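You operate a simulated robot arm through the tools that you are given. There is no shell and no other tool.

You are at the controls of a simulated two-armed robot. One attempt, no reset.

## Task
Power up, reset and start the belts in auto at fast speed.
Fine: the guard door stays shut and bolted; leave the other controls alone.
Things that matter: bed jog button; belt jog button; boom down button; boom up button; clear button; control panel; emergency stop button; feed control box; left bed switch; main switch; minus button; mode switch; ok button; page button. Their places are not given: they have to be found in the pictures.

The check looks at the end state, three seconds after you hand in, the way a careful person would. Anything else that was tipped, shoved, dropped, spilled or broken makes it a failure.

## Robot
Two 7-joint arms with fingered hands on one trunk that stands fixed in place. Base frame: the origin is at the foot of the trunk, x ahead of it, y to its left, z up. Lengths are in m, angles in degrees, forces in N, time in s.
The left shoulder is at [0.019, 0.163, 1.192], the right one opposite. Payload 4 kg a hand.
The tool frame of a hand sits at the grasp point between the pads (the TCP): z along the fingers, y along the line on which they close. The tips reach 0.036 m beyond it. The gripper opens to 0.124 m. The gripper's body begins 0.042 m behind the TCP. The gripper is a hand of 4 fingers: y runs from the thumb to the fingers, the wrist lies at [-0.015, -0.099, -0.189] in the tool frame, and closing takes about 1.5 s.
Orientation is that of the tool frame in the base frame, as [roll, pitch, yaw] about the fixed x, y, z axes, in that order (R = Rz(yaw) Ry(pitch) Rx(roll)). With the fingers straight down and the wrist toward the robot, the tool's x, y and z point along [0, 1, 0], [1, 0, 0] and [0, 0, -1] of the base frame.

## Interface
- The arms move only by the tool jog_arm. It takes "left_moves", "right_moves" or both (then of equal length, played together; a hand with none holds still); each is a list of rows, each a list of 6 numbers: the shift along the tool's x, y, z in cm, then the turn, a rotation vector about the tool's x, y, z in degrees. In form: [[x, y, z, ax, ay, az], ...]. A call has 1 to 20 rows; each row shifts and turns the commanded pose from where the row before left it, along the tool's axes as they then stand. "left_hand" and "right_hand" are, for a hand that has rows, the finger opening in cm, from 0 to 12.4, set as the call begins (left out, the last holds). Each row takes 0.2 s and may step no farther than 0.05 m and 8.6 degrees from the row before; otherwise, or with a gripper value out of range, the whole call is refused. Where a pose cannot be reached the arm comes as near as it can. A force on the tool above 90 N (or 10 N above the force at the start of the call, whichever is more), or a blocked arm, ends the call early, and 0.2 s more pass. Each finger travels about 0.045 m/s and halts on what it meets, pressing with about 32 N; the grip force reading is that of the motor and also rises with nothing between the fingers. The clock runs only during rows and for 0.2 s after the last one: add rows that do not move to give the fingers time. It gives the time, the measured TCP pose, the force on the tool (base axes), the opening and the grip force at its end, in the units of the frame above (readings bear some noise), with the torque about the TCP (base axes, N m) and any sound that the robot's microphone picked up.
- Cameras (640 x 400 px; columns grow to the right, rows downward): "scene" is now at [0.1012, -0.0117, 1.461]; the picture's right is [-0.13, -0.99, 0.01], its down [-0.17, 0.02, -0.99] and it looks along [0.98, -0.13, -0.17] (base axes); focal length 267 px, centre (320, 200). "left" rides on the left gripper at [-0.075, -0.086, -0.123] in its tool frame; the picture's right is [-0.70, -0.34, 0.63], its down [0.64, -0.68, 0.35] and it looks along [0.32, 0.65, 0.69] (tool axes); focal length 275 px, centre (320, 200). "right" rides on the right gripper at [0.075, -0.086, -0.123] in its tool frame; the picture's right is [-0.70, 0.34, -0.63], its down [-0.64, -0.68, 0.35] and it looks along [-0.32, 0.65, 0.69] (tool axes); focal length 275 px, centre (320, 200).
- get_image(camera): a new picture of that camera. No time passes.
- move_column(by): slides the trunk up (or, below 0, down) by that many m; the arms and the scene camera ride with it, the base frame stays. It gives what a move gives, with no picture.
- move_fingers(index, middle, ring, thumb_bend, thumb_turn, hand): sets how far each is bent, from 0 (flat) to 1 (curled in); at 0.3 the hand is open as for a grip, at 0.7 the pads meet at the TCP. One left out holds its place. A second passes; each finger stops where it meets its share of the squeeze, and holds until it gets a number again. A gripper value or a shape takes the hand back. It gives what a move gives, with no picture; readings hold the bend of each and the force on the fingers (four entries, about 0 where the hand has none), thumb and palm. thumb_turn goes from beside the hand (0) to across from the fingers (1), as for a grip.
- set_grasp(shape, hand): the hand has 4 fingers and takes this shape, open, in about a second: jaw (thumb against the fingers, like two jaws); tri (thumb and two fingers); tip (a fingertip pinch); poke (one finger out to press); point (the index stretched); flat (the hand flat); cup (the hand cupped); fist (a fist). The gripper value then closes the fingers along that shape, each until it touches; the sizes above hold for jaw. It gives what a move gives, with no picture.
- aim_head(pan, tilt): turns the head with the scene camera to pan (to the left, within 86 degrees either way) and tilt (down, from -29 to 69), counted from straight ahead of the robot. It gives what a move gives.
- measure_at(camera, pixels): for up to 12 pixels [column, row] of the newest picture of that camera ("zoom" is the newest enlarged one), the place [x, y, z] in the base frame of the surface seen there, good to about 0.002 m. No time passes.
- inspect(camera, box): a new picture of the part [left, top, right, bottom] of that camera's present view, enlarged. No time passes.
- sign_off(): hands the job in; it is judged then, once.

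Open the grippers and draw the arms clear of the work before you hand the job in, unless the task says otherwise.

The tools are called after "Request:" by a JSON object that holds its "op" and its "data". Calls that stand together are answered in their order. jog_arm: Moves the arms, as the interface text tells. Its arguments: {"type":"object","properties":{"left_moves":{"type":"array"},"left_hand":{"type":"number"},"right_moves":{"type":"array"},"right_hand":{"type":"number"}},"required":[]} The other tools are called the same way: move_column (by) slides the trunk up or down; set_grasp (shape, hand) gives the hand a shape; move_fingers (index, middle, ring, thumb_bend, thumb_turn, hand) moves the fingers one by one; aim_head (pan, tilt) turns the head that bears the scene camera; get_image (camera) takes a picture; measure_at (camera, pixels) gives the place of the surface under pixels of a picture; inspect (camera, box) takes an enlarged picture of a part of a camera's view; sign_off () hands the job in.

At the start:

```text
clock: 0.0
left_eef_pos: [0.6161, 0.1415, 1.5133]
left_orientation: [-180.0, 0.0, 90.0]
left_ft_force: [-0.9, 0.0, -0.2]
left_wrist_torque: [0.01, 0.0, 0.02]
left_width: 0.1237
left_grip_force: 0.0
left_shape: jaw
left_bend: [0.3, 0.3, 0.3, 0.3, 0.98]
left_finger forces: [0.0, 0.0, 0.0, 0.0, 0.1, 0.1]
right_eef_pos: [0.5591, -0.4053, 1.5378]
right_orientation: [-179.9, 0.0, 90.1]
right_ft_force: [0.2, 0.8, 0.4]
right_wrist_torque: [0.03, -0.01, -0.01]
right_width: 0.1237
right_grip_force: 0.0
right_shape: jaw
right_bend: [0.3, 0.3, 0.3, 0.3, 0.98]
right_finger forces: [0.1, 0.1, 0.1, 0.0, 0.0, 0.0]
trunk travel left (down, up): [-0.35, 0.128]
head pan, tilt: [-7.4, 7.2]
```

scene: 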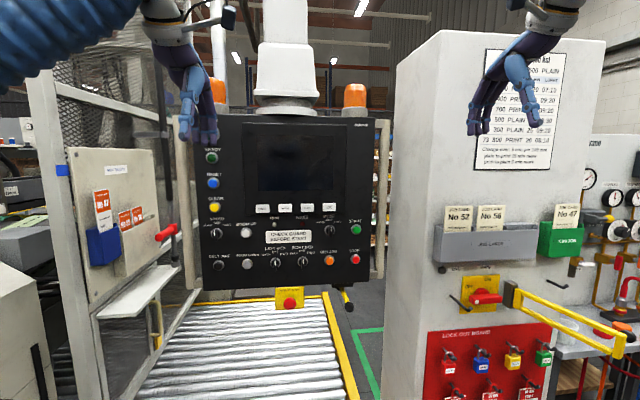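
right: 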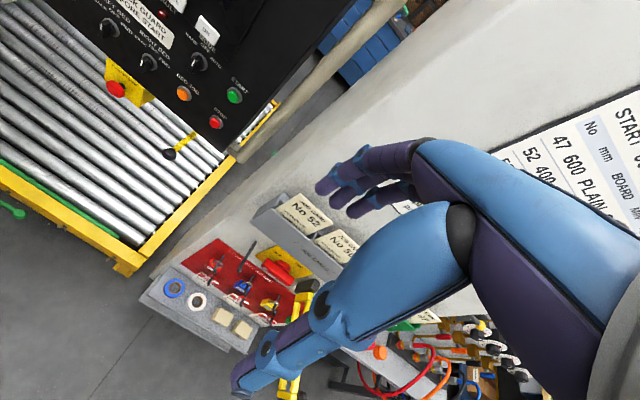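
left: 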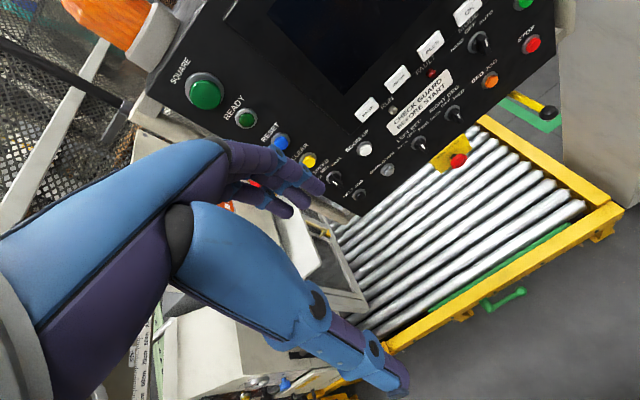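

I see the control panel in the middle of the scene picture (about columns 190-390, rows 115-290). I'll enlarge the panel and other areas to read the labels.

Request:
{"op": "inspect", "data": {"camera": "scene", "box": [190, 190, 390, 315]}}

Request:
{"op": "inspect", "data": {"camera": "scene", "box": [190, 110, 390, 235]}}

Request:
{"op": "inspect", "data": {"camera": "scene", "box": [400, 190, 640, 340]}}

Request:
{"op": "inspect", "data": {"camera": "scene", "box": [40, 130, 240, 330]}}

```text
3.20 times, centred on (290, 252) of scene
```

zoom: 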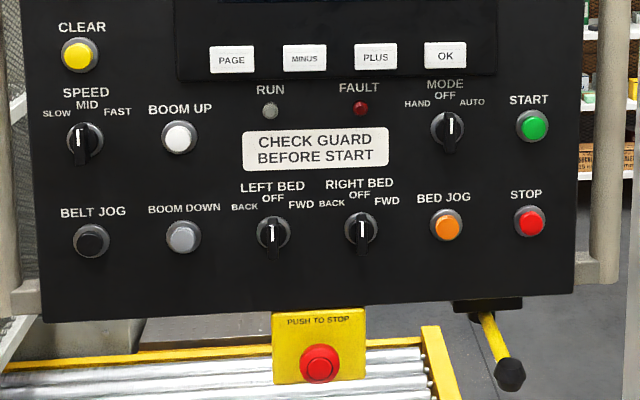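

```text
3.20 times, centred on (290, 172) of scene
```

zoom: 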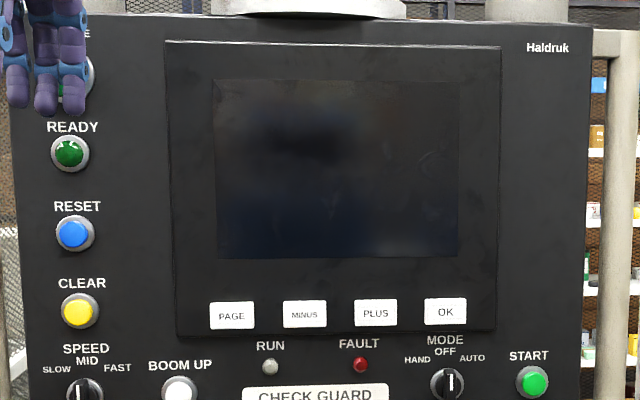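

```text
2.67 times, centred on (520, 265) of scene
```

zoom: 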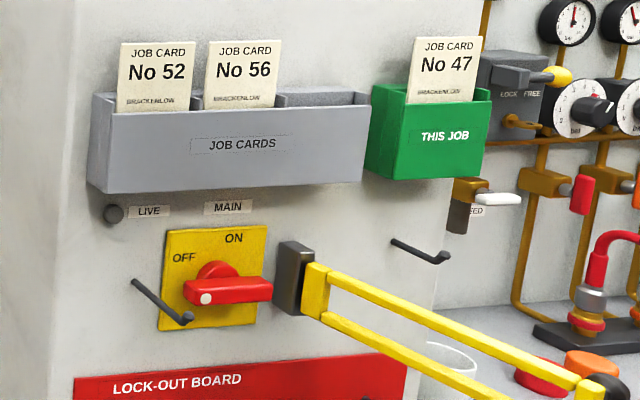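

```text
2.00 times, centred on (140, 230) of scene
```

zoom: 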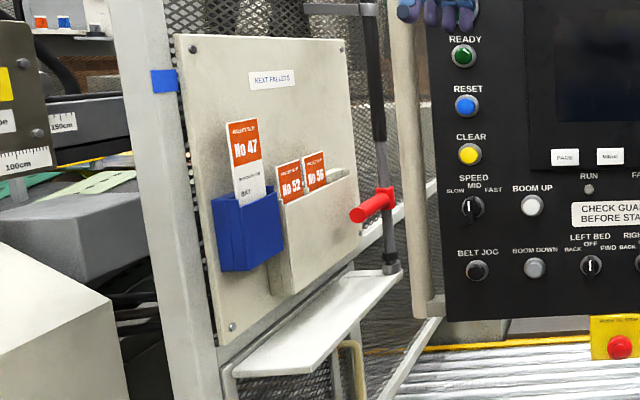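

The main switch is around (482, 297) and the panel's buttons are all readable. I'll zoom in tighter on the main switch and measure key points.

Request:
{"op": "inspect", "data": {"camera": "scene", "box": [430, 255, 550, 330]}}

Request:
{"op": "measure_at", "data": {"camera": "scene", "pixels": [[212, 183], [215, 208], [217, 233], [301, 262], [276, 262], [329, 231], [356, 229], [354, 259], [289, 303], [305, 237], [340, 285], [200, 280]]}}

Request:
{"op": "measure_at", "data": {"camera": "scene", "pixels": [[480, 291], [478, 301], [490, 300], [500, 299], [467, 279], [495, 279], [461, 312], [494, 312], [440, 269], [470, 309], [450, 297], [511, 292]]}}

```text
5.33 times, centred on (490, 292) of scene
```

zoom: 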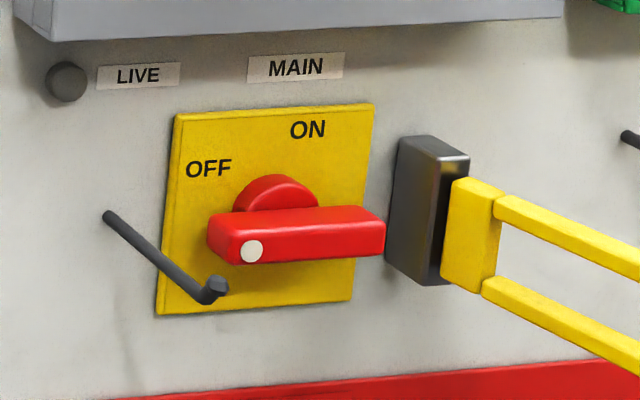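

```text
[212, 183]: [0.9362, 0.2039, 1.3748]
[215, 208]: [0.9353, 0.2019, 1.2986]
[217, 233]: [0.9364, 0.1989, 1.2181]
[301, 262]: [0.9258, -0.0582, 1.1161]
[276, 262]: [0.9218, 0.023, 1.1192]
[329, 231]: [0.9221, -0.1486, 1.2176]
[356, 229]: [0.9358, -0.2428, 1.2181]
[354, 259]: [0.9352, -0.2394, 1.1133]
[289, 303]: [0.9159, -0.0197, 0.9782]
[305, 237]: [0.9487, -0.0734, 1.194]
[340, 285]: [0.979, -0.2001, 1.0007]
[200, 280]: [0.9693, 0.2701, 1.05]
```

```text
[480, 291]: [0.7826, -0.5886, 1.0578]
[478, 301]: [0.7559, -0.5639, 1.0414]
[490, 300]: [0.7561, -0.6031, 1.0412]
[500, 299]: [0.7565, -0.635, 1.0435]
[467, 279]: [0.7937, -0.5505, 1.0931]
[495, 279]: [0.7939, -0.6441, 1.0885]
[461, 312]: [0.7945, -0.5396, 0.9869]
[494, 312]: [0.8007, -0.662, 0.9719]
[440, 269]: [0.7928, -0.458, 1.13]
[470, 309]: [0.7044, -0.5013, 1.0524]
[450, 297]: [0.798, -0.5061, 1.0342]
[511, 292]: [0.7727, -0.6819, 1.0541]
```

Next I'll measure the main switch labels in the newest zoom, and then look closely at the e-stop, knobs and obstacles around the switch.

Request:
{"op": "measure_at", "data": {"camera": "zoom", "pixels": [[208, 168], [307, 130], [180, 118], [370, 108], [345, 297], [163, 310], [275, 185], [252, 251], [212, 225], [382, 235], [110, 215], [212, 290]]}}

Request:
{"op": "inspect", "data": {"camera": "scene", "box": [200, 210, 264, 250]}}

Request:
{"op": "inspect", "data": {"camera": "scene", "box": [300, 210, 364, 250]}}

Request:
{"op": "inspect", "data": {"camera": "scene", "box": [264, 280, 328, 320]}}

Request:
{"op": "inspect", "data": {"camera": "right", "box": [140, 160, 400, 400]}}

```text
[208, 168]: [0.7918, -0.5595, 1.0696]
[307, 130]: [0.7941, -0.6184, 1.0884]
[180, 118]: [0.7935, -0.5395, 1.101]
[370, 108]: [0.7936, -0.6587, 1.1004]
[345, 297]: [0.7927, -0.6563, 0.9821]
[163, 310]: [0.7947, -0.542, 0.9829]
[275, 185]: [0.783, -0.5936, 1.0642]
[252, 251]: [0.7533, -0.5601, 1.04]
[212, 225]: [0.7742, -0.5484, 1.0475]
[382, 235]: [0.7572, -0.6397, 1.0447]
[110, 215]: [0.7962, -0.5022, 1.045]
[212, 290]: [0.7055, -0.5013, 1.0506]
```

```text
10.00 times, centred on (232, 230) of scene
```

zoom: 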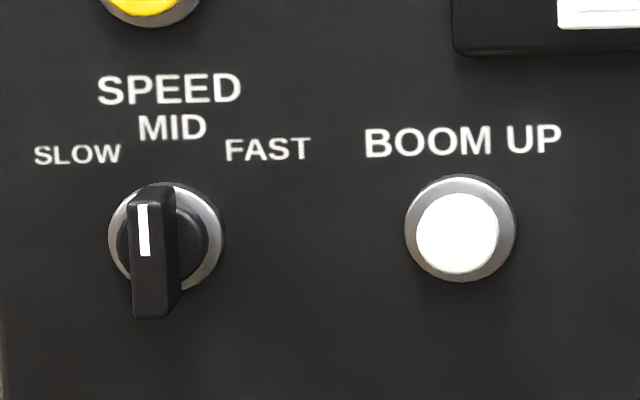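

```text
10.00 times, centred on (332, 230) of scene
```

zoom: 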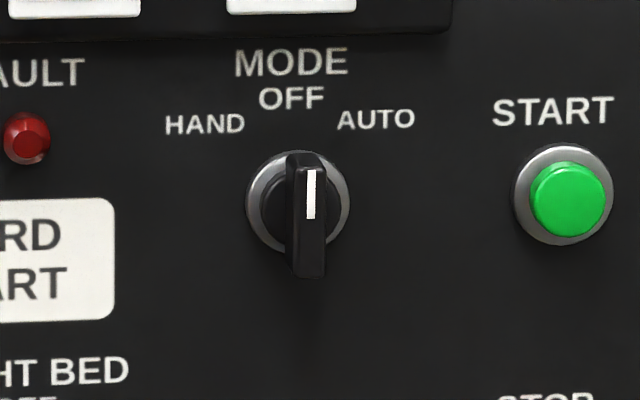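

```text
10.00 times, centred on (296, 300) of scene
```

zoom: 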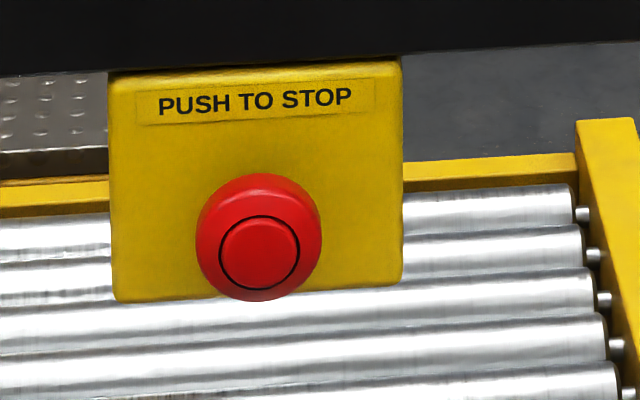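

```text
1.67 times, centred on (270, 280) of right
```

zoom: 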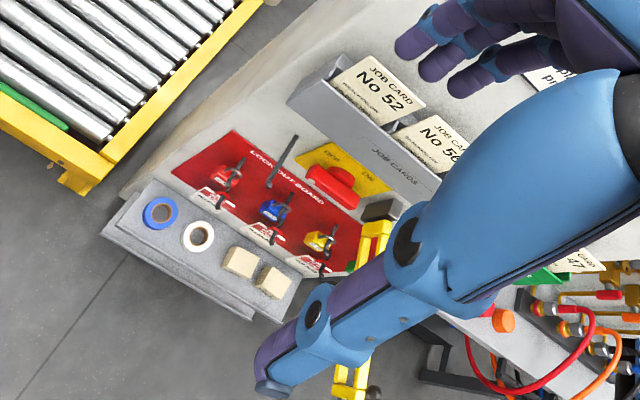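

Hub centre is near y -0.599, z 1.042; a peg projects at y -0.502 out to x 0.705. I'll measure the barrier on the right and other shapes near the switch, and the panel outlines.

Request:
{"op": "measure_at", "data": {"camera": "scene", "pixels": [[505, 290], [513, 282], [513, 305], [520, 297], [560, 312], [600, 325], [618, 345], [560, 328], [602, 345], [543, 276], [556, 286], [500, 240]]}}

Request:
{"op": "inspect", "data": {"camera": "scene", "box": [400, 250, 640, 400]}}

Request:
{"op": "set_grasp", "data": {"hand": "right", "shape": "poke"}}

```text
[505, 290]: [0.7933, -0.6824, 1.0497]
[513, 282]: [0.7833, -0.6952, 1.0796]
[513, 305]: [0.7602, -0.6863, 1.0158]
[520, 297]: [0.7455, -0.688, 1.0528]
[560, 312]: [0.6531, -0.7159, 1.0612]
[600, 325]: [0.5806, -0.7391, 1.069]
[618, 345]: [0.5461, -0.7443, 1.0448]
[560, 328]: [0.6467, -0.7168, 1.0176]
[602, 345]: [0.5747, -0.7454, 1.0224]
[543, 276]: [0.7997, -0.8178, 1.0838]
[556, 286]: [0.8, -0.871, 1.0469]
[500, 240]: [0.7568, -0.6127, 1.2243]
```

```text
2.67 times, centred on (520, 325) of scene
```

zoom: 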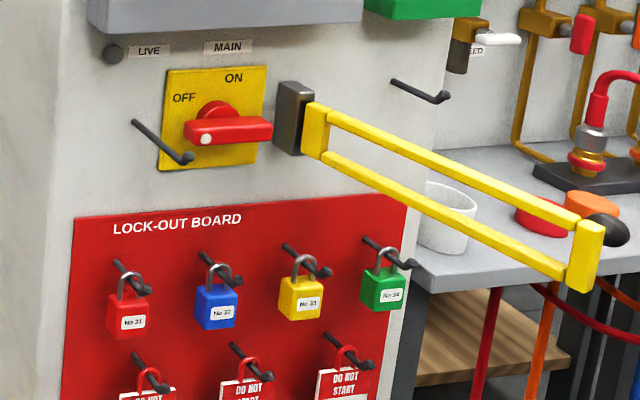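

```text
clock: 0.9
left_eef_pos: [0.616, 0.1411, 1.5135]
left_orientation: [-179.9, 0.0, 90.0]
left_ft_force: [-1.0, -0.2, 0.1]
left_wrist_torque: [0.01, 0.0, -0.02]
left_width: 0.1236
left_grip_force: 0.1
left_shape: jaw
left_bend: [0.3, 0.3, 0.3, 0.3, 0.98]
left_finger forces: [0.1, 0.0, 0.0, 0.0, 0.0, 0.0]
right_eef_pos: [0.5588, -0.4055, 1.5383]
right_orientation: [-180.0, 0.0, 89.9]
right_ft_force: [-0.1, -0.4, -0.9]
right_wrist_torque: [0.01, 0.0, -0.01]
right_width: 0.0
right_grip_force: 0.1
right_shape: poke
right_bend: [0.7, 0.7, 0.99, 0.0, 1.0]
right_finger forces: [0.1, 0.1, 0.1, 0.0, 0.0, 0.1]
trunk travel left (down, up): [-0.35, 0.128]
head pan, tilt: [-7.4, 7.2]
```

Right hand is now in poke shape (bends 0.7/0.7/0.99/0/1.0). I'll look at it from the scene and right cameras to find which tip sticks out.

Request:
{"op": "get_image", "data": {"camera": "scene"}}

Request:
{"op": "inspect", "data": {"camera": "scene", "box": [440, 0, 640, 160]}}

Request:
{"op": "get_image", "data": {"camera": "right"}}

```text
taken
```

scene: 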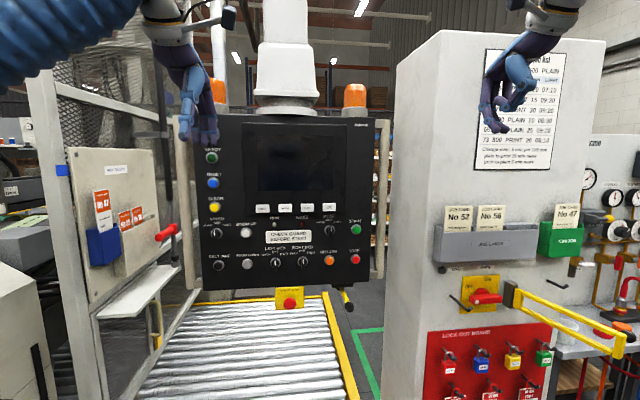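

```text
2.50 times, centred on (540, 80) of scene
```

zoom: 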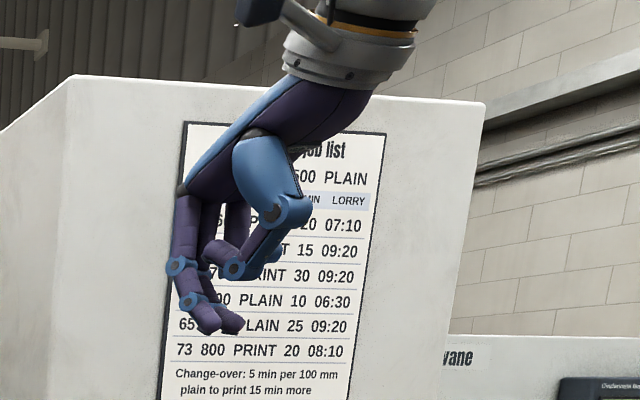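

```text
taken
```

right: 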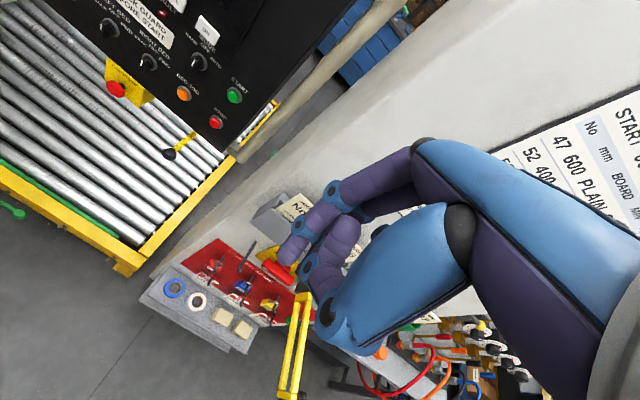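

The poke shape has two fingers bent down together (tips near zoom (205,325) and (233,322)). I'll measure those points to get the tip offset from the TCP.

Request:
{"op": "inspect", "data": {"camera": "scene", "box": [470, 60, 550, 140]}}

Request:
{"op": "measure_at", "data": {"camera": "zoom", "pixels": [[140, 330], [205, 330], [165, 230], [190, 250]]}}

```text
5.00 times, centred on (510, 100) of scene
```

zoom: 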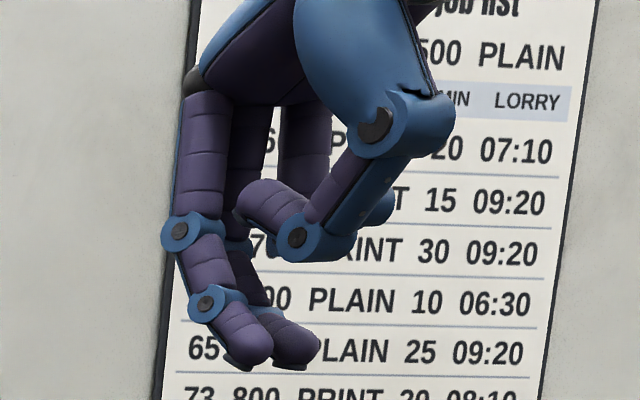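

```text
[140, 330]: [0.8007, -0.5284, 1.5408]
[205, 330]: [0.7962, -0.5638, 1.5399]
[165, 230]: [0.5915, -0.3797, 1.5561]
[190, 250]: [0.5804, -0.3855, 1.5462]
```

I'll measure the tips of the two extended fingers and the thumb in this newest zoom.

Request:
{"op": "measure_at", "data": {"camera": "zoom", "pixels": [[240, 360], [262, 350], [285, 355], [308, 352], [310, 335], [230, 330], [207, 303], [180, 230], [265, 200], [297, 238], [377, 125], [350, 205]]}}

```text
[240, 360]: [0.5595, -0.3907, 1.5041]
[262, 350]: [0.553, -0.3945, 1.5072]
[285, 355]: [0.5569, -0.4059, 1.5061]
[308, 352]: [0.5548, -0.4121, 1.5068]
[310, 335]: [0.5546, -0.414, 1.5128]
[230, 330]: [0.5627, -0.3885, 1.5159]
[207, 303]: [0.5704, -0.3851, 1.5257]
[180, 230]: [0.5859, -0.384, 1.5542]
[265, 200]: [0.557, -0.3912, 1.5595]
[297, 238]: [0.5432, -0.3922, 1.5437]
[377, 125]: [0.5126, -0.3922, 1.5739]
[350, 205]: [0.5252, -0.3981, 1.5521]
```

The two tips sit about 0.034 m beyond the TCP. For the main switch a jaw grip on the red bar seems best, so I'll put the right hand back to jaw and turn it to point forward (-90° about tool x).

Request:
{"op": "set_grasp", "data": {"hand": "right", "shape": "jaw"}}

Request:
{"op": "jog_arm", "data": {"right_moves": [[0, 0, 0, -8.2, 0, 0], [0, 0, 0, -8.2, 0, 0], [0, 0, 0, -8.2, 0, 0], [0, 0, 0, -8.2, 0, 0], [0, 0, 0, -8.2, 0, 0], [0, 0, 0, -8.2, 0, 0], [0, 0, 0, -8.2, 0, 0], [0, 0, 0, -8.2, 0, 0], [0, 0, 0, -8.2, 0, 0], [0, 0, 0, -8.2, 0, 0], [0, 0, 0, -8, 0, 0]], "right_hand": 8}}

```text
clock: 1.8
left_eef_pos: [0.6151, 0.1404, 1.5138]
left_orientation: [180.0, 0.0, 90.0]
left_ft_force: [-0.2, -0.4, 0.2]
left_wrist_torque: [0.04, -0.02, -0.05]
left_width: 0.1238
left_grip_force: 0.1
left_shape: jaw
left_bend: [0.3, 0.3, 0.3, 0.3, 0.98]
left_finger forces: [0.0, 0.0, 0.1, 0.0, 0.0, 0.0]
right_eef_pos: [0.5597, -0.4055, 1.5384]
right_orientation: [-179.9, -0.1, 90.1]
right_ft_force: [-0.4, 0.1, 0.1]
right_wrist_torque: [0.02, -0.01, -0.02]
right_width: 0.1239
right_grip_force: 0.1
right_shape: jaw
right_bend: [0.3, 0.3, 0.3, 0.3, 0.98]
right_finger forces: [0.0, 0.0, 0.0, 0.0, 0.0, 0.0]
trunk travel left (down, up): [-0.35, 0.128]
head pan, tilt: [-7.4, 7.2]
```

```text
clock: 4.2
left_eef_pos: [0.6168, 0.141, 1.5134]
left_orientation: [-180.0, 0.0, 90.0]
left_ft_force: [0.6, -0.5, 0.2]
left_wrist_torque: [0.01, 0.02, 0.01]
left_width: 0.1238
left_grip_force: 0.2
left_shape: jaw
left_bend: [0.3, 0.3, 0.3, 0.3, 0.98]
left_finger forces: [0.1, 0.0, 0.0, 0.1, 0.0, 0.1]
right_eef_pos: [0.5599, -0.4051, 1.5381]
right_orientation: [89.9, -0.1, 90.0]
right_ft_force: [0.0, -0.1, -0.1]
right_wrist_torque: [0.0, 0.02, 0.01]
right_width: 0.0802
right_grip_force: 0.0
right_shape: jaw
right_bend: [0.36, 0.4, 0.38, 0.52, 0.99]
right_finger forces: [0.0, 0.0, 0.0, 0.0, 0.0, 0.0]
trunk travel left (down, up): [-0.35, 0.128]
head pan, tilt: [-7.4, 7.2]
```

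Hand now points forward at (0.560, -0.405, 1.538). I'll bring it down and over toward the switch at y≈-0.598, staying at x≈0.56, stopping partway to look.

Request:
{"op": "jog_arm", "data": {"right_moves": [[-1.6, -4.1, 0, 0, 0, 0], [-1.6, -4.1, 0, 0, 0, 0], [-1.6, -4.1, 0, 0, 0, 0], [-1.6, -4.1, 0, 0, 0, 0], [-1.6, -4.1, 0, 0, 0, 0], [-1.6, -4.1, 0, 0, 0, 0], [-1.6, -4.1, 0, 0, 0, 0], [-1.6, -4.1, 0, 0, 0, 0]]}}

Request:
{"op": "get_image", "data": {"camera": "scene"}}

Request:
{"op": "get_image", "data": {"camera": "right"}}

```text
clock: 6.0
left_eef_pos: [0.6162, 0.1419, 1.513]
left_orientation: [-180.0, 0.0, 90.0]
left_ft_force: [-0.3, 0.1, -0.2]
left_wrist_torque: [0.01, 0.01, -0.04]
left_width: 0.1237
left_grip_force: 0.1
left_shape: jaw
left_bend: [0.3, 0.3, 0.3, 0.3, 0.98]
left_finger forces: [0.1, 0.1, 0.0, 0.0, 0.1, 0.0]
right_eef_pos: [0.56, -0.5315, 1.2109]
right_orientation: [90.0, 0.0, 90.1]
right_ft_force: [-0.2, -0.4, -0.7]
right_wrist_torque: [0.0, 0.01, -0.02]
right_width: 0.0801
right_grip_force: 0.1
right_shape: jaw
right_bend: [0.36, 0.4, 0.38, 0.52, 0.99]
right_finger forces: [0.1, 0.1, 0.0, 0.1, 0.1, 0.0]
trunk travel left (down, up): [-0.35, 0.128]
head pan, tilt: [-7.4, 7.2]
```

```text
taken
```

scene: 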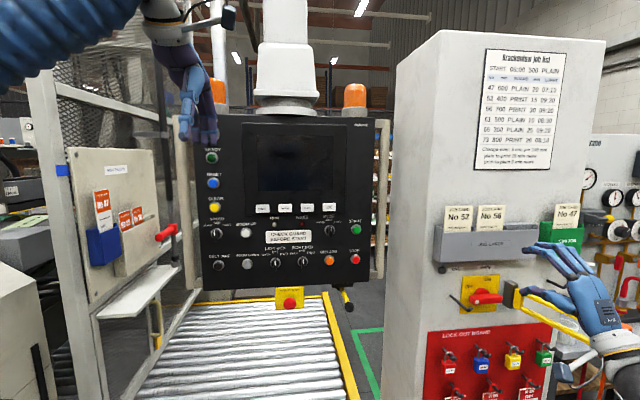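

```text
taken
```

right: 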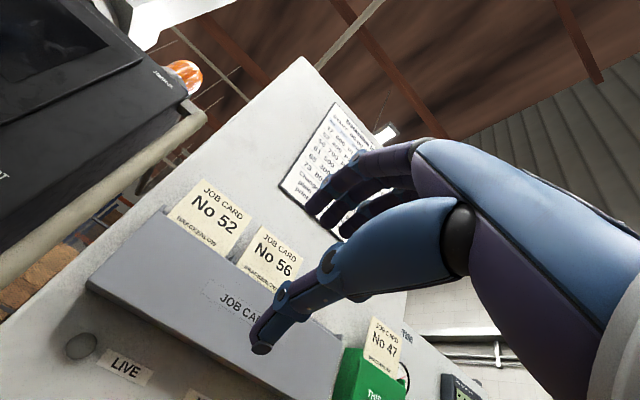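

The hand is well placed in front of the cabinet. I'll tilt/pan the head to the right and down to watch the forearm against the yellow barrier before going lower.

Request:
{"op": "aim_head", "data": {"pan": -40, "tilt": 25}}

Request:
{"op": "get_image", "data": {"camera": "scene"}}

```text
clock: 7.0
left_eef_pos: [0.6162, 0.1415, 1.5136]
left_orientation: [179.9, 0.1, 90.0]
left_ft_force: [0.5, 0.6, -0.5]
left_wrist_torque: [-0.05, -0.01, 0.01]
left_width: 0.1237
left_grip_force: 0.0
left_shape: jaw
left_bend: [0.3, 0.3, 0.3, 0.3, 0.98]
left_finger forces: [0.0, 0.1, 0.1, 0.0, 0.0, 0.1]
right_eef_pos: [0.5613, -0.5315, 1.2119]
right_orientation: [90.0, -0.1, 89.9]
right_ft_force: [0.5, 0.5, 0.3]
right_wrist_torque: [0.03, -0.02, 0.01]
right_width: 0.0803
right_grip_force: 0.0
right_shape: jaw
right_bend: [0.36, 0.4, 0.38, 0.52, 0.99]
right_finger forces: [0.0, 0.1, 0.0, 0.0, 0.0, 0.0]
trunk travel left (down, up): [-0.35, 0.128]
head pan, tilt: [-40.0, 25.0]
```

```text
taken
```

scene: 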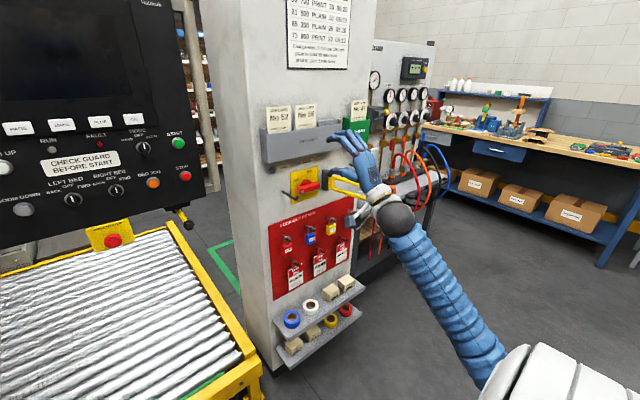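

The forearm runs back from the wrist at (395,217) to the shoulder, on the left side of the barrier, so there is room. I'll continue to (0.60, -0.598, 1.042).

Request:
{"op": "jog_arm", "data": {"right_moves": [[-1.65, -4.25, 0, 0, 0, 0], [-1.65, -4.25, 0, 0, 0, 0], [-1.65, -4.25, 0, 0, 0, 0], [-1.65, -4.25, 0, 0, 0, 0], [0, 0, 4, 0, 0, 0]], "right_hand": 7}}

Request:
{"op": "get_image", "data": {"camera": "scene"}}

Request:
{"op": "get_image", "data": {"camera": "right"}}

```text
clock: 8.2
left_eef_pos: [0.6178, 0.1419, 1.5122]
left_orientation: [-179.9, 0.1, 89.9]
left_ft_force: [0.8, 0.3, -0.5]
left_wrist_torque: [0.01, -0.01, 0.01]
left_width: 0.1237
left_grip_force: 0.1
left_shape: jaw
left_bend: [0.3, 0.3, 0.3, 0.3, 0.98]
left_finger forces: [0.0, 0.1, 0.0, 0.0, 0.1, 0.0]
right_eef_pos: [0.599, -0.5971, 1.04]
right_orientation: [90.2, -0.1, 89.9]
right_ft_force: [0.4, -0.3, 0.0]
right_wrist_torque: [-0.02, 0.0, 0.0]
right_width: 0.0704
right_grip_force: 0.1
right_shape: jaw
right_bend: [0.39, 0.43, 0.41, 0.54, 0.99]
right_finger forces: [0.0, 0.0, 0.0, 0.0, 0.0, 0.0]
trunk travel left (down, up): [-0.35, 0.128]
head pan, tilt: [-40.0, 25.0]
```

```text
taken
```

scene: 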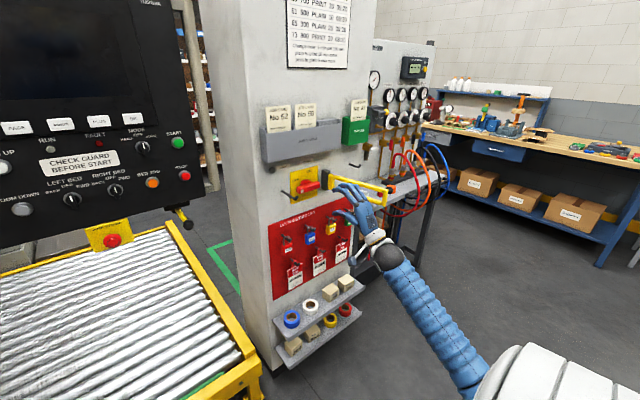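

```text
taken
```

right: 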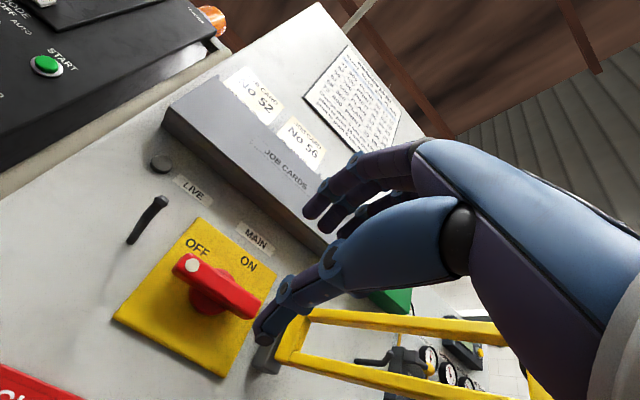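

The switch hub (215,290 in the right view) lies where the TCP axis projects (222,289), so the hand is lined up. I'll advance to x≈0.742 so the fingers straddle the red bar with the tips short of the plate.

Request:
{"op": "jog_arm", "data": {"right_moves": [[0, 0.1, 4, 0, 0, 0], [0, 0.1, 4, 0, 0, 0], [0, 0, 3, 0, 0, 0]], "right_hand": 7}}

Request:
{"op": "get_image", "data": {"camera": "right"}}

Request:
{"op": "inspect", "data": {"camera": "scene", "box": [250, 130, 450, 270]}}

```text
clock: 9.0
left_eef_pos: [0.6164, 0.1411, 1.5124]
left_orientation: [180.0, 0.0, 90.1]
left_ft_force: [0.0, 0.1, 0.3]
left_wrist_torque: [-0.02, 0.03, 0.0]
left_width: 0.1239
left_grip_force: 0.1
left_shape: jaw
left_bend: [0.3, 0.3, 0.3, 0.3, 0.98]
left_finger forces: [0.0, 0.0, 0.0, 0.0, 0.0, 0.0]
right_eef_pos: [0.7049, -0.5971, 1.0462]
right_orientation: [90.0, 0.0, 89.9]
right_ft_force: [-0.7, -1.0, 0.2]
right_wrist_torque: [-0.01, 0.0, -0.02]
right_width: 0.0701
right_grip_force: 0.0
right_shape: jaw
right_bend: [0.39, 0.43, 0.41, 0.54, 0.99]
right_finger forces: [0.0, 0.0, 0.0, 0.1, 0.1, 0.0]
trunk travel left (down, up): [-0.35, 0.128]
head pan, tilt: [-40.0, 25.0]
```

```text
taken
```

right: 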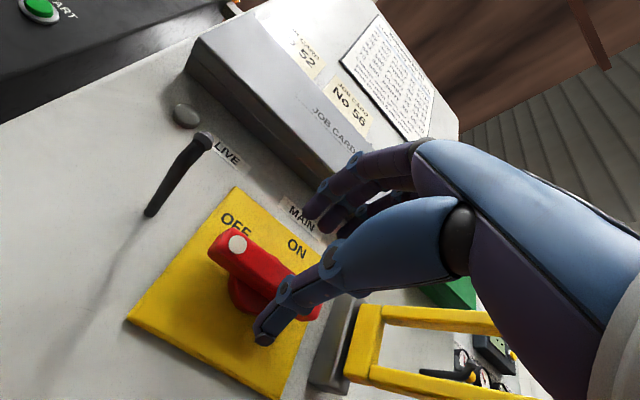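

```text
2.86 times, centred on (350, 200) of scene
```

zoom: 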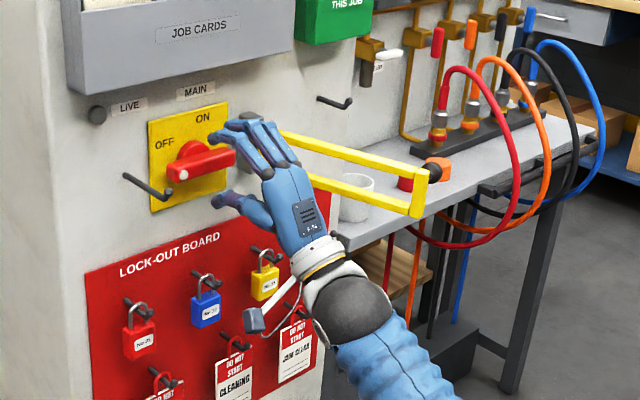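

Fingers are above the bar and the thumb below, clear of the barrier. I'll advance the last ~3.8 cm and drop 3 mm to centre on the bar.

Request:
{"op": "jog_arm", "data": {"right_moves": [[0, -0.3, 1.8, 0, 0, 0], [0, 0, 2.0, 0, 0, 0]]}}

Request:
{"op": "get_image", "data": {"camera": "right"}}

Request:
{"op": "inspect", "data": {"camera": "scene", "box": [270, 140, 398, 220]}}

```text
clock: 9.6
left_eef_pos: [0.6166, 0.1404, 1.5127]
left_orientation: [180.0, 0.0, 90.1]
left_ft_force: [0.0, -0.6, 0.0]
left_wrist_torque: [0.01, 0.04, 0.0]
left_width: 0.1236
left_grip_force: 0.1
left_shape: jaw
left_bend: [0.3, 0.3, 0.3, 0.3, 0.98]
left_finger forces: [0.1, 0.1, 0.0, 0.1, 0.0, 0.0]
right_eef_pos: [0.7441, -0.5976, 1.0388]
right_orientation: [90.0, 0.0, 89.8]
right_ft_force: [-0.2, -0.2, -0.5]
right_wrist_torque: [-0.01, 0.02, -0.01]
right_width: 0.0702
right_grip_force: 0.1
right_shape: jaw
right_bend: [0.39, 0.43, 0.41, 0.54, 0.99]
right_finger forces: [0.1, 0.1, 0.0, 0.0, 0.0, 0.0]
trunk travel left (down, up): [-0.35, 0.128]
head pan, tilt: [-40.0, 25.0]
```

```text
taken
```

right: 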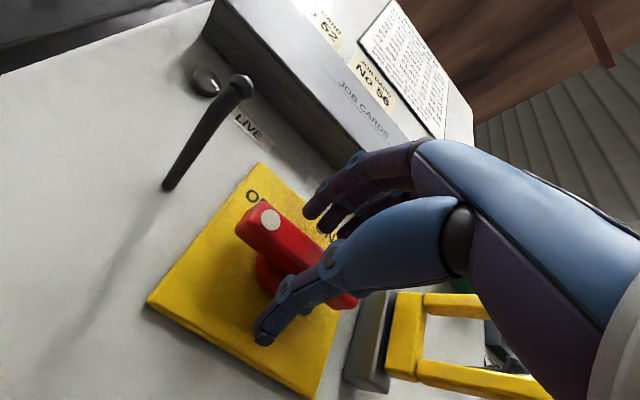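

```text
5.00 times, centred on (334, 180) of scene
```

zoom: 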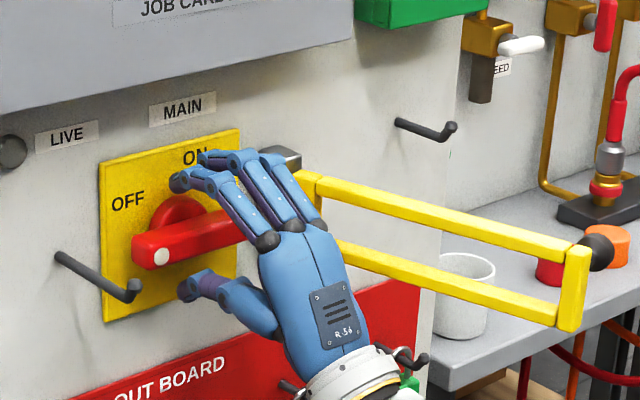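

The bar sits between fingers and thumb. I'll raise 2 mm and close the hand on it.

Request:
{"op": "jog_arm", "data": {"right_moves": [[0, 0.25, 0, 0, 0, 0], [0, 0, 0, 0, 0, 0], [0, 0, 0, 0, 0, 0], [0, 0, 0, 0, 0, 0], [0, 0, 0, 0, 0, 0], [0, 0, 0, 0, 0, 0], [0, 0, 0, 0, 0, 0], [0, 0, 0, 0, 0, 0], [0, 0, 0, 0, 0, 0]], "right_hand": 0.5}}

Request:
{"op": "get_image", "data": {"camera": "right"}}

Request:
{"op": "inspect", "data": {"camera": "scene", "box": [270, 140, 398, 220]}}

```text
clock: 11.6
left_eef_pos: [0.6153, 0.1421, 1.513]
left_orientation: [-180.0, 0.1, 90.0]
left_ft_force: [0.3, 0.4, -0.2]
left_wrist_torque: [-0.04, -0.02, 0.03]
left_width: 0.1239
left_grip_force: 0.0
left_shape: jaw
left_bend: [0.3, 0.3, 0.3, 0.3, 0.98]
left_finger forces: [0.1, 0.0, 0.0, 0.0, 0.0, 0.0]
right_eef_pos: [0.7447, -0.5984, 1.042]
right_orientation: [90.0, 0.0, 90.1]
right_ft_force: [-15.1, 2.0, -11.1]
right_wrist_torque: [-0.02, 0.03, 0.04]
right_width: 0.0371
right_grip_force: 31.8
right_shape: jaw
right_bend: [0.56, 0.56, 0.62, 0.6, 1.0]
right_finger forces: [16.0, 8.4, 0.0, 0.0, 35.1, 0.0]
trunk travel left (down, up): [-0.35, 0.128]
head pan, tilt: [-40.0, 25.0]
```

```text
taken
```

right: 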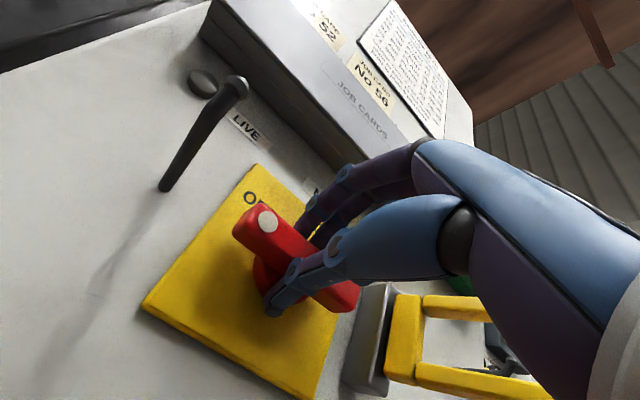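

```text
5.00 times, centred on (334, 180) of scene
```

zoom: 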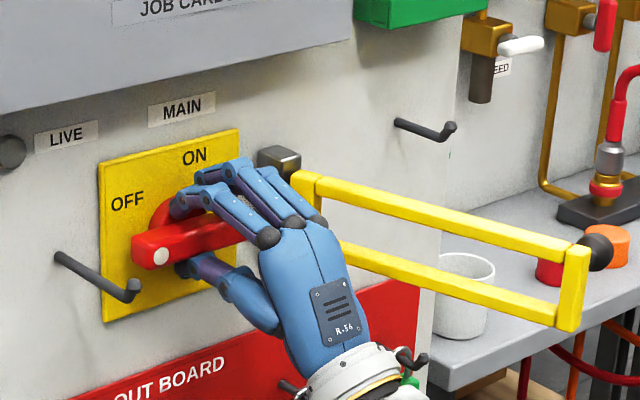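

Grip holds (index 16 N, thumb 35 N). I'll turn the bar clockwise about the tool axis, first 24°, then check.

Request:
{"op": "jog_arm", "data": {"right_moves": [[0, 0, 0, 0, 0, 8], [0, 0, 0, 0, 0, 8], [0, 0, 0, 0, 0, 8]]}}

Request:
{"op": "get_image", "data": {"camera": "right"}}

Request:
{"op": "inspect", "data": {"camera": "scene", "box": [270, 140, 398, 220]}}

```text
clock: 12.4
left_eef_pos: [0.6149, 0.1432, 1.5142]
left_orientation: [-180.0, 0.0, 90.0]
left_ft_force: [-0.6, 0.1, -0.5]
left_wrist_torque: [-0.01, 0.01, -0.02]
left_width: 0.1238
left_grip_force: 0.1
left_shape: jaw
left_bend: [0.3, 0.3, 0.3, 0.3, 0.98]
left_finger forces: [0.0, 0.1, 0.1, 0.1, 0.1, 0.0]
right_eef_pos: [0.7456, -0.5995, 1.0419]
right_orientation: [89.9, -24.0, 89.9]
right_ft_force: [-24.3, 9.0, -11.2]
right_wrist_torque: [-0.14, -0.01, 0.22]
right_width: 0.0368
right_grip_force: 31.8
right_shape: jaw
right_bend: [0.56, 0.56, 0.62, 0.6, 1.0]
right_finger forces: [16.3, 8.3, 2.3, 0.0, 43.4, 0.0]
trunk travel left (down, up): [-0.35, 0.128]
head pan, tilt: [-40.0, 25.0]
```

```text
taken
```

right: 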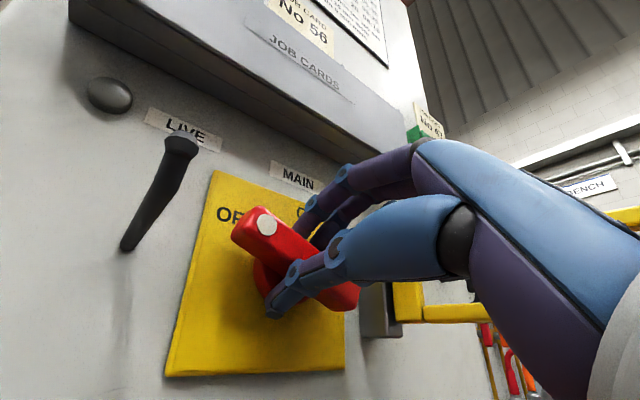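

```text
5.00 times, centred on (334, 180) of scene
```

zoom: 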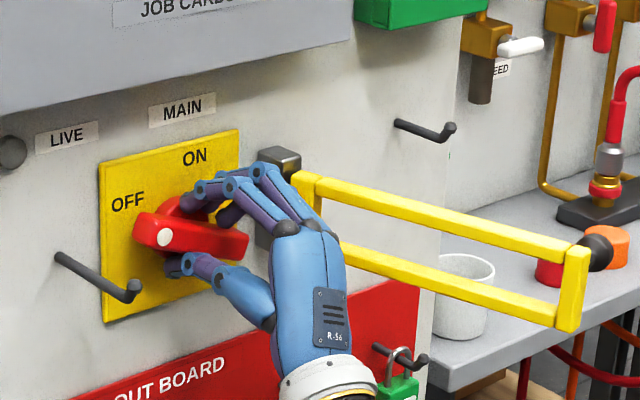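

The bar follows the hand (24° so far, axial force -24 N). I'll ease back 2 mm and continue another 32°.

Request:
{"op": "jog_arm", "data": {"right_moves": [[0, 0, -0.1, 0, 0, 8], [0, 0, -0.1, 0, 0, 8], [0, 0, 0, 0, 0, 8], [0, 0, 0, 0, 0, 8]]}}

Request:
{"op": "get_image", "data": {"camera": "right"}}

Request:
{"op": "inspect", "data": {"camera": "scene", "box": [270, 140, 398, 220]}}

```text
clock: 13.4
left_eef_pos: [0.616, 0.1413, 1.5131]
left_orientation: [-180.0, 0.0, 90.0]
left_ft_force: [-0.5, -0.4, -1.0]
left_wrist_torque: [-0.03, 0.06, -0.01]
left_width: 0.1237
left_grip_force: 0.1
left_shape: jaw
left_bend: [0.3, 0.3, 0.3, 0.3, 0.98]
left_finger forces: [0.1, 0.1, 0.1, 0.1, 0.1, 0.0]
right_eef_pos: [0.7447, -0.5984, 1.0413]
right_orientation: [89.8, -56.1, 90.1]
right_ft_force: [-7.8, 2.0, -0.3]
right_wrist_torque: [-0.05, -0.12, -0.11]
right_width: 0.035
right_grip_force: 32.0
right_shape: jaw
right_bend: [0.56, 0.56, 0.62, 0.61, 1.0]
right_finger forces: [17.4, 9.4, 2.6, 0.1, 27.5, 0.0]
trunk travel left (down, up): [-0.35, 0.128]
head pan, tilt: [-40.0, 25.0]
```

```text
taken
```

right: 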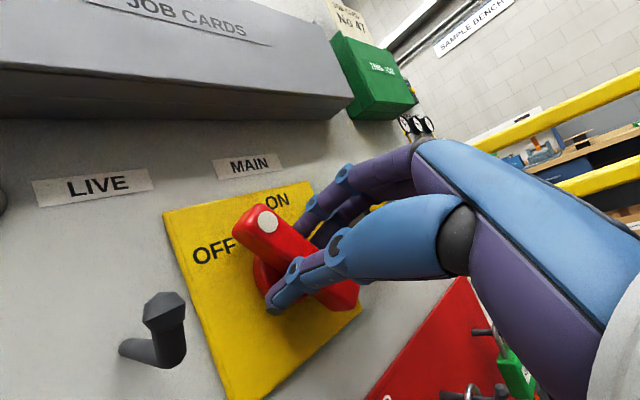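

```text
5.00 times, centred on (334, 180) of scene
```

zoom: 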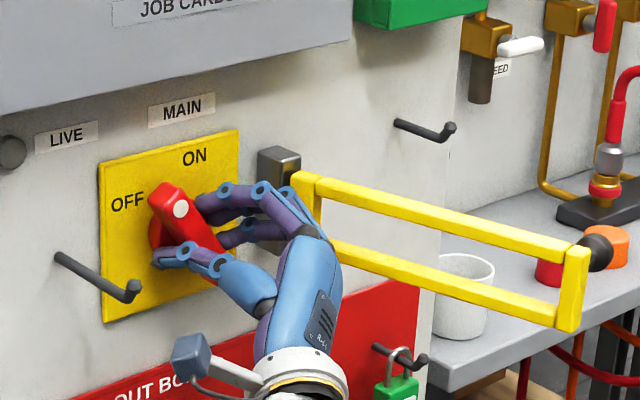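

56° turned, no sign of snagging; the peg and barrier remain clear. I'll continue another 34° to bring the dot to the top.

Request:
{"op": "jog_arm", "data": {"right_moves": [[0, 0, 0, 0, 0, 8], [0, 0, 0, 0, 0, 8], [0, 0, 0, 0, 0, 8], [0, 0, 0, 0, 0, 8], [0, 0, 0, 0, 0, 2]]}}

Request:
{"op": "get_image", "data": {"camera": "right"}}

Request:
{"op": "inspect", "data": {"camera": "scene", "box": [250, 130, 410, 230]}}

```text
clock: 14.6
left_eef_pos: [0.6171, 0.1444, 1.5131]
left_orientation: [-179.9, 0.1, 90.0]
left_ft_force: [-0.2, -0.2, 0.4]
left_wrist_torque: [-0.01, 0.01, 0.0]
left_width: 0.1239
left_grip_force: 0.2
left_shape: jaw
left_bend: [0.3, 0.3, 0.3, 0.3, 0.98]
left_finger forces: [0.0, 0.0, 0.1, 0.1, 0.1, 0.1]
right_eef_pos: [0.7432, -0.6055, 1.0484]
right_orientation: [90.5, -89.2, 89.1]
right_ft_force: [-7.5, 33.8, -9.5]
right_wrist_torque: [0.02, 0.23, 0.7]
right_width: 0.0331
right_grip_force: 32.7
right_shape: jaw
right_bend: [0.73, 0.74, 0.63, 0.59, 1.0]
right_finger forces: [6.8, 0.1, 0.0, 0.0, 42.0, 0.1]
trunk travel left (down, up): [-0.35, 0.128]
head pan, tilt: [-40.0, 25.0]
```

```text
taken
```

right: 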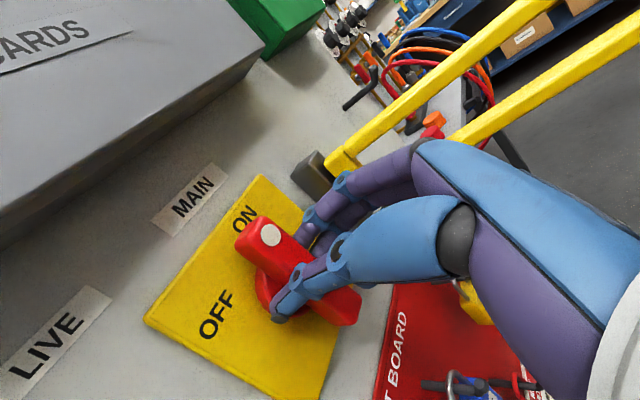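

```text
4.00 times, centred on (330, 180) of scene
```

zoom: 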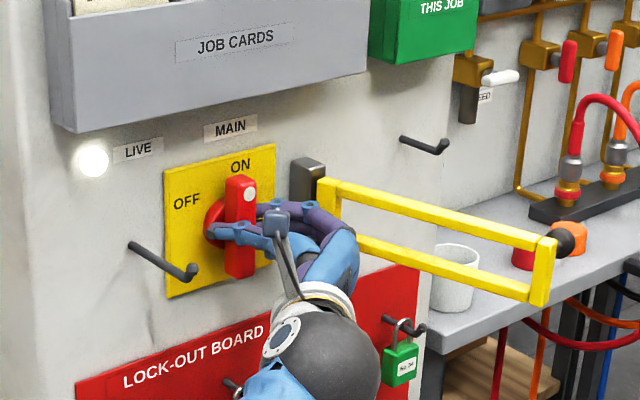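

LIVE lamp is lit and the bar is upright at ON. I'll open the hand to 6 cm (waiting for the fingers) and then back straight out.

Request:
{"op": "jog_arm", "data": {"right_moves": [[0, 0, 0, 0, 0, 0], [0, 0, 0, 0, 0, 0], [0, -0.3, 0, 0, 0, 0], [0, -0.4, 0, 0, 0, 0], [0, 0, 0, 0, 0, 0], [0, 0, 0, 0, 0, 0]], "right_hand": 6}}

Request:
{"op": "get_image", "data": {"camera": "right"}}

Request:
{"op": "inspect", "data": {"camera": "scene", "box": [250, 130, 410, 230]}}

```text
clock: 16.0
left_eef_pos: [0.6167, 0.1423, 1.5137]
left_orientation: [-180.0, -0.1, 90.0]
left_ft_force: [-0.9, -0.9, -0.3]
left_wrist_torque: [0.02, 0.0, -0.03]
left_width: 0.1238
left_grip_force: 0.1
left_shape: jaw
left_bend: [0.3, 0.3, 0.3, 0.3, 0.98]
left_finger forces: [0.0, 0.2, 0.0, 0.0, 0.0, 0.0]
right_eef_pos: [0.7393, -0.6086, 1.0536]
right_orientation: [65.3, -88.8, 113.5]
right_ft_force: [-0.3, -0.2, -0.5]
right_wrist_torque: [0.0, 0.0, 0.02]
right_width: 0.0604
right_grip_force: 0.1
right_shape: jaw
right_bend: [0.42, 0.46, 0.45, 0.56, 1.0]
right_finger forces: [0.1, 0.0, 0.0, 0.0, 0.5, 0.0]
trunk travel left (down, up): [-0.35, 0.128]
head pan, tilt: [-40.0, 25.0]
```

```text
taken
```

right: 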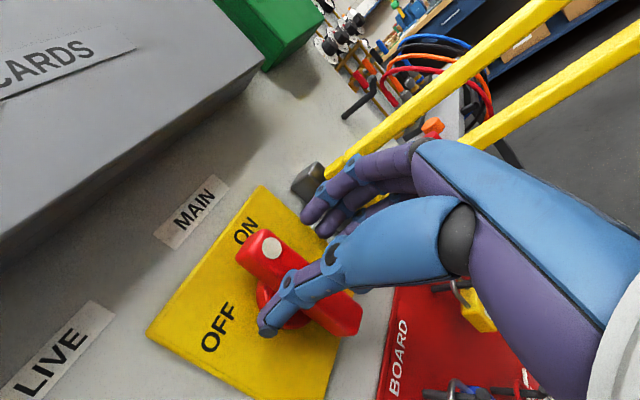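

```text
4.00 times, centred on (330, 180) of scene
```

zoom: 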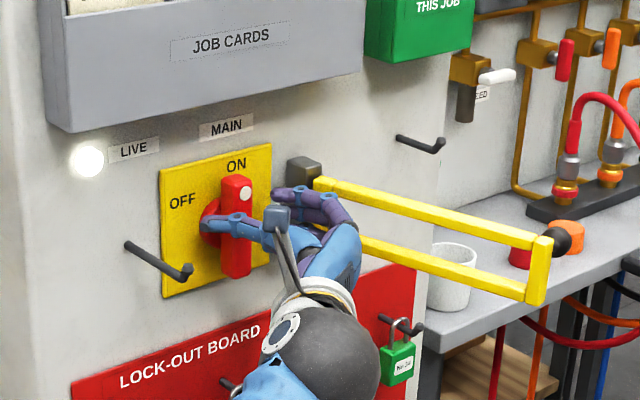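

LIVE still lit and no contact forces; the hand is open around the bar. I'll back straight out along -z.

Request:
{"op": "jog_arm", "data": {"right_moves": [[0, 0, -2, 0, 0, 0], [0, 0, -2, 0, 0, 0], [0, 0, -3, 0, 0, 0]]}}

Request:
{"op": "get_image", "data": {"camera": "right"}}

Request:
{"op": "inspect", "data": {"camera": "scene", "box": [250, 130, 410, 230]}}

```text
clock: 17.0
left_eef_pos: [0.6165, 0.1424, 1.5131]
left_orientation: [-179.9, 0.0, 90.0]
left_ft_force: [-0.3, 0.0, 0.1]
left_wrist_torque: [0.0, 0.02, 0.01]
left_width: 0.1238
left_grip_force: 0.2
left_shape: jaw
left_bend: [0.3, 0.3, 0.3, 0.3, 0.98]
left_finger forces: [0.0, 0.1, 0.1, 0.0, 0.0, 0.1]
right_eef_pos: [0.6646, -0.6222, 1.0726]
right_orientation: [49.9, -87.3, 127.9]
right_ft_force: [-0.5, 0.8, 0.8]
right_wrist_torque: [-0.03, 0.0, -0.01]
right_width: 0.0601
right_grip_force: 0.1
right_shape: jaw
right_bend: [0.42, 0.46, 0.45, 0.56, 1.0]
right_finger forces: [0.0, 0.0, 0.0, 0.0, 0.1, 0.0]
trunk travel left (down, up): [-0.35, 0.128]
head pan, tilt: [-40.0, 25.0]
stopped in row 3 (right hand): the arm was blocked; the commanded pose is now the measured one
```

```text
taken
```

right: 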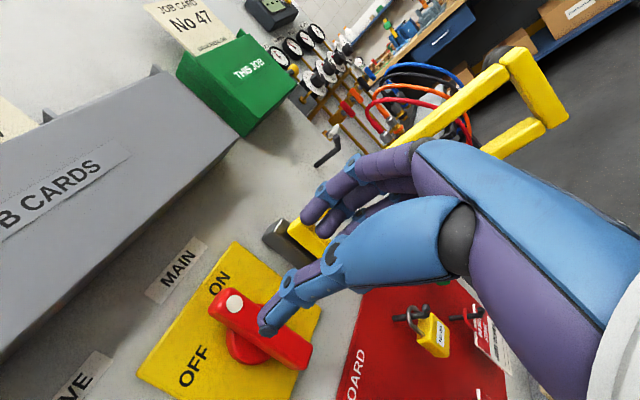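

```text
4.00 times, centred on (330, 180) of scene
```

zoom: 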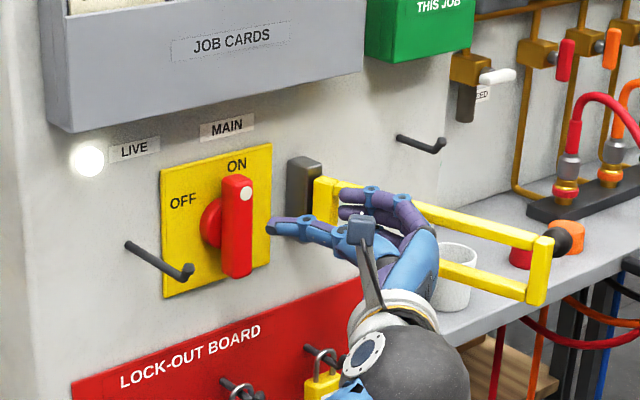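

The arm hit a joint limit while backing (forces ~0); the hand is already clear of the bar. I'll undo the roll in steps (-az) so the arm frees up, then retreat.

Request:
{"op": "jog_arm", "data": {"right_moves": [[0, 0, 0, 0, 0, -8], [0, 0, 0, 0, 0, -8], [0, 0, 0, 0, 0, -8], [0, 0, 0, 0, 0, -8], [0, 0, 0, 0, 0, -8]]}}

Request:
{"op": "inspect", "data": {"camera": "scene", "box": [250, 130, 410, 230]}}

```text
clock: 18.2
left_eef_pos: [0.6152, 0.1412, 1.5133]
left_orientation: [-179.9, 0.1, 90.0]
left_ft_force: [0.9, -0.3, 0.0]
left_wrist_torque: [0.03, -0.01, -0.04]
left_width: 0.1237
left_grip_force: 0.0
left_shape: jaw
left_bend: [0.3, 0.3, 0.3, 0.3, 0.98]
left_finger forces: [0.1, 0.0, 0.1, 0.0, 0.0, 0.0]
right_eef_pos: [0.6664, -0.6204, 1.0724]
right_orientation: [87.2, -48.2, 90.1]
right_ft_force: [0.1, -0.7, 0.1]
right_wrist_torque: [0.04, 0.0, -0.01]
right_width: 0.0602
right_grip_force: 0.0
right_shape: jaw
right_bend: [0.42, 0.46, 0.45, 0.56, 1.0]
right_finger forces: [0.1, 0.0, 0.0, 0.0, 0.0, 0.0]
trunk travel left (down, up): [-0.35, 0.128]
head pan, tilt: [-40.0, 25.0]
```

```text
4.00 times, centred on (330, 180) of scene
```

zoom: 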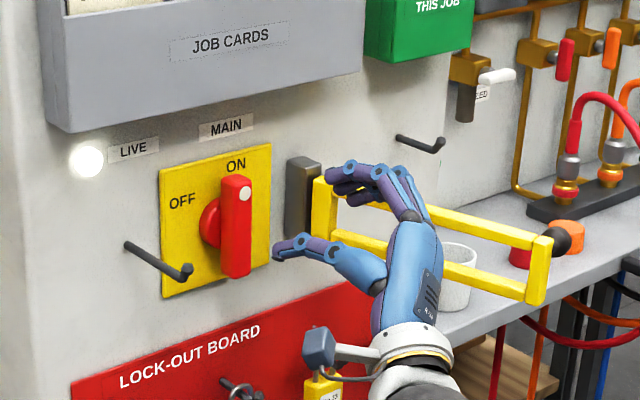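

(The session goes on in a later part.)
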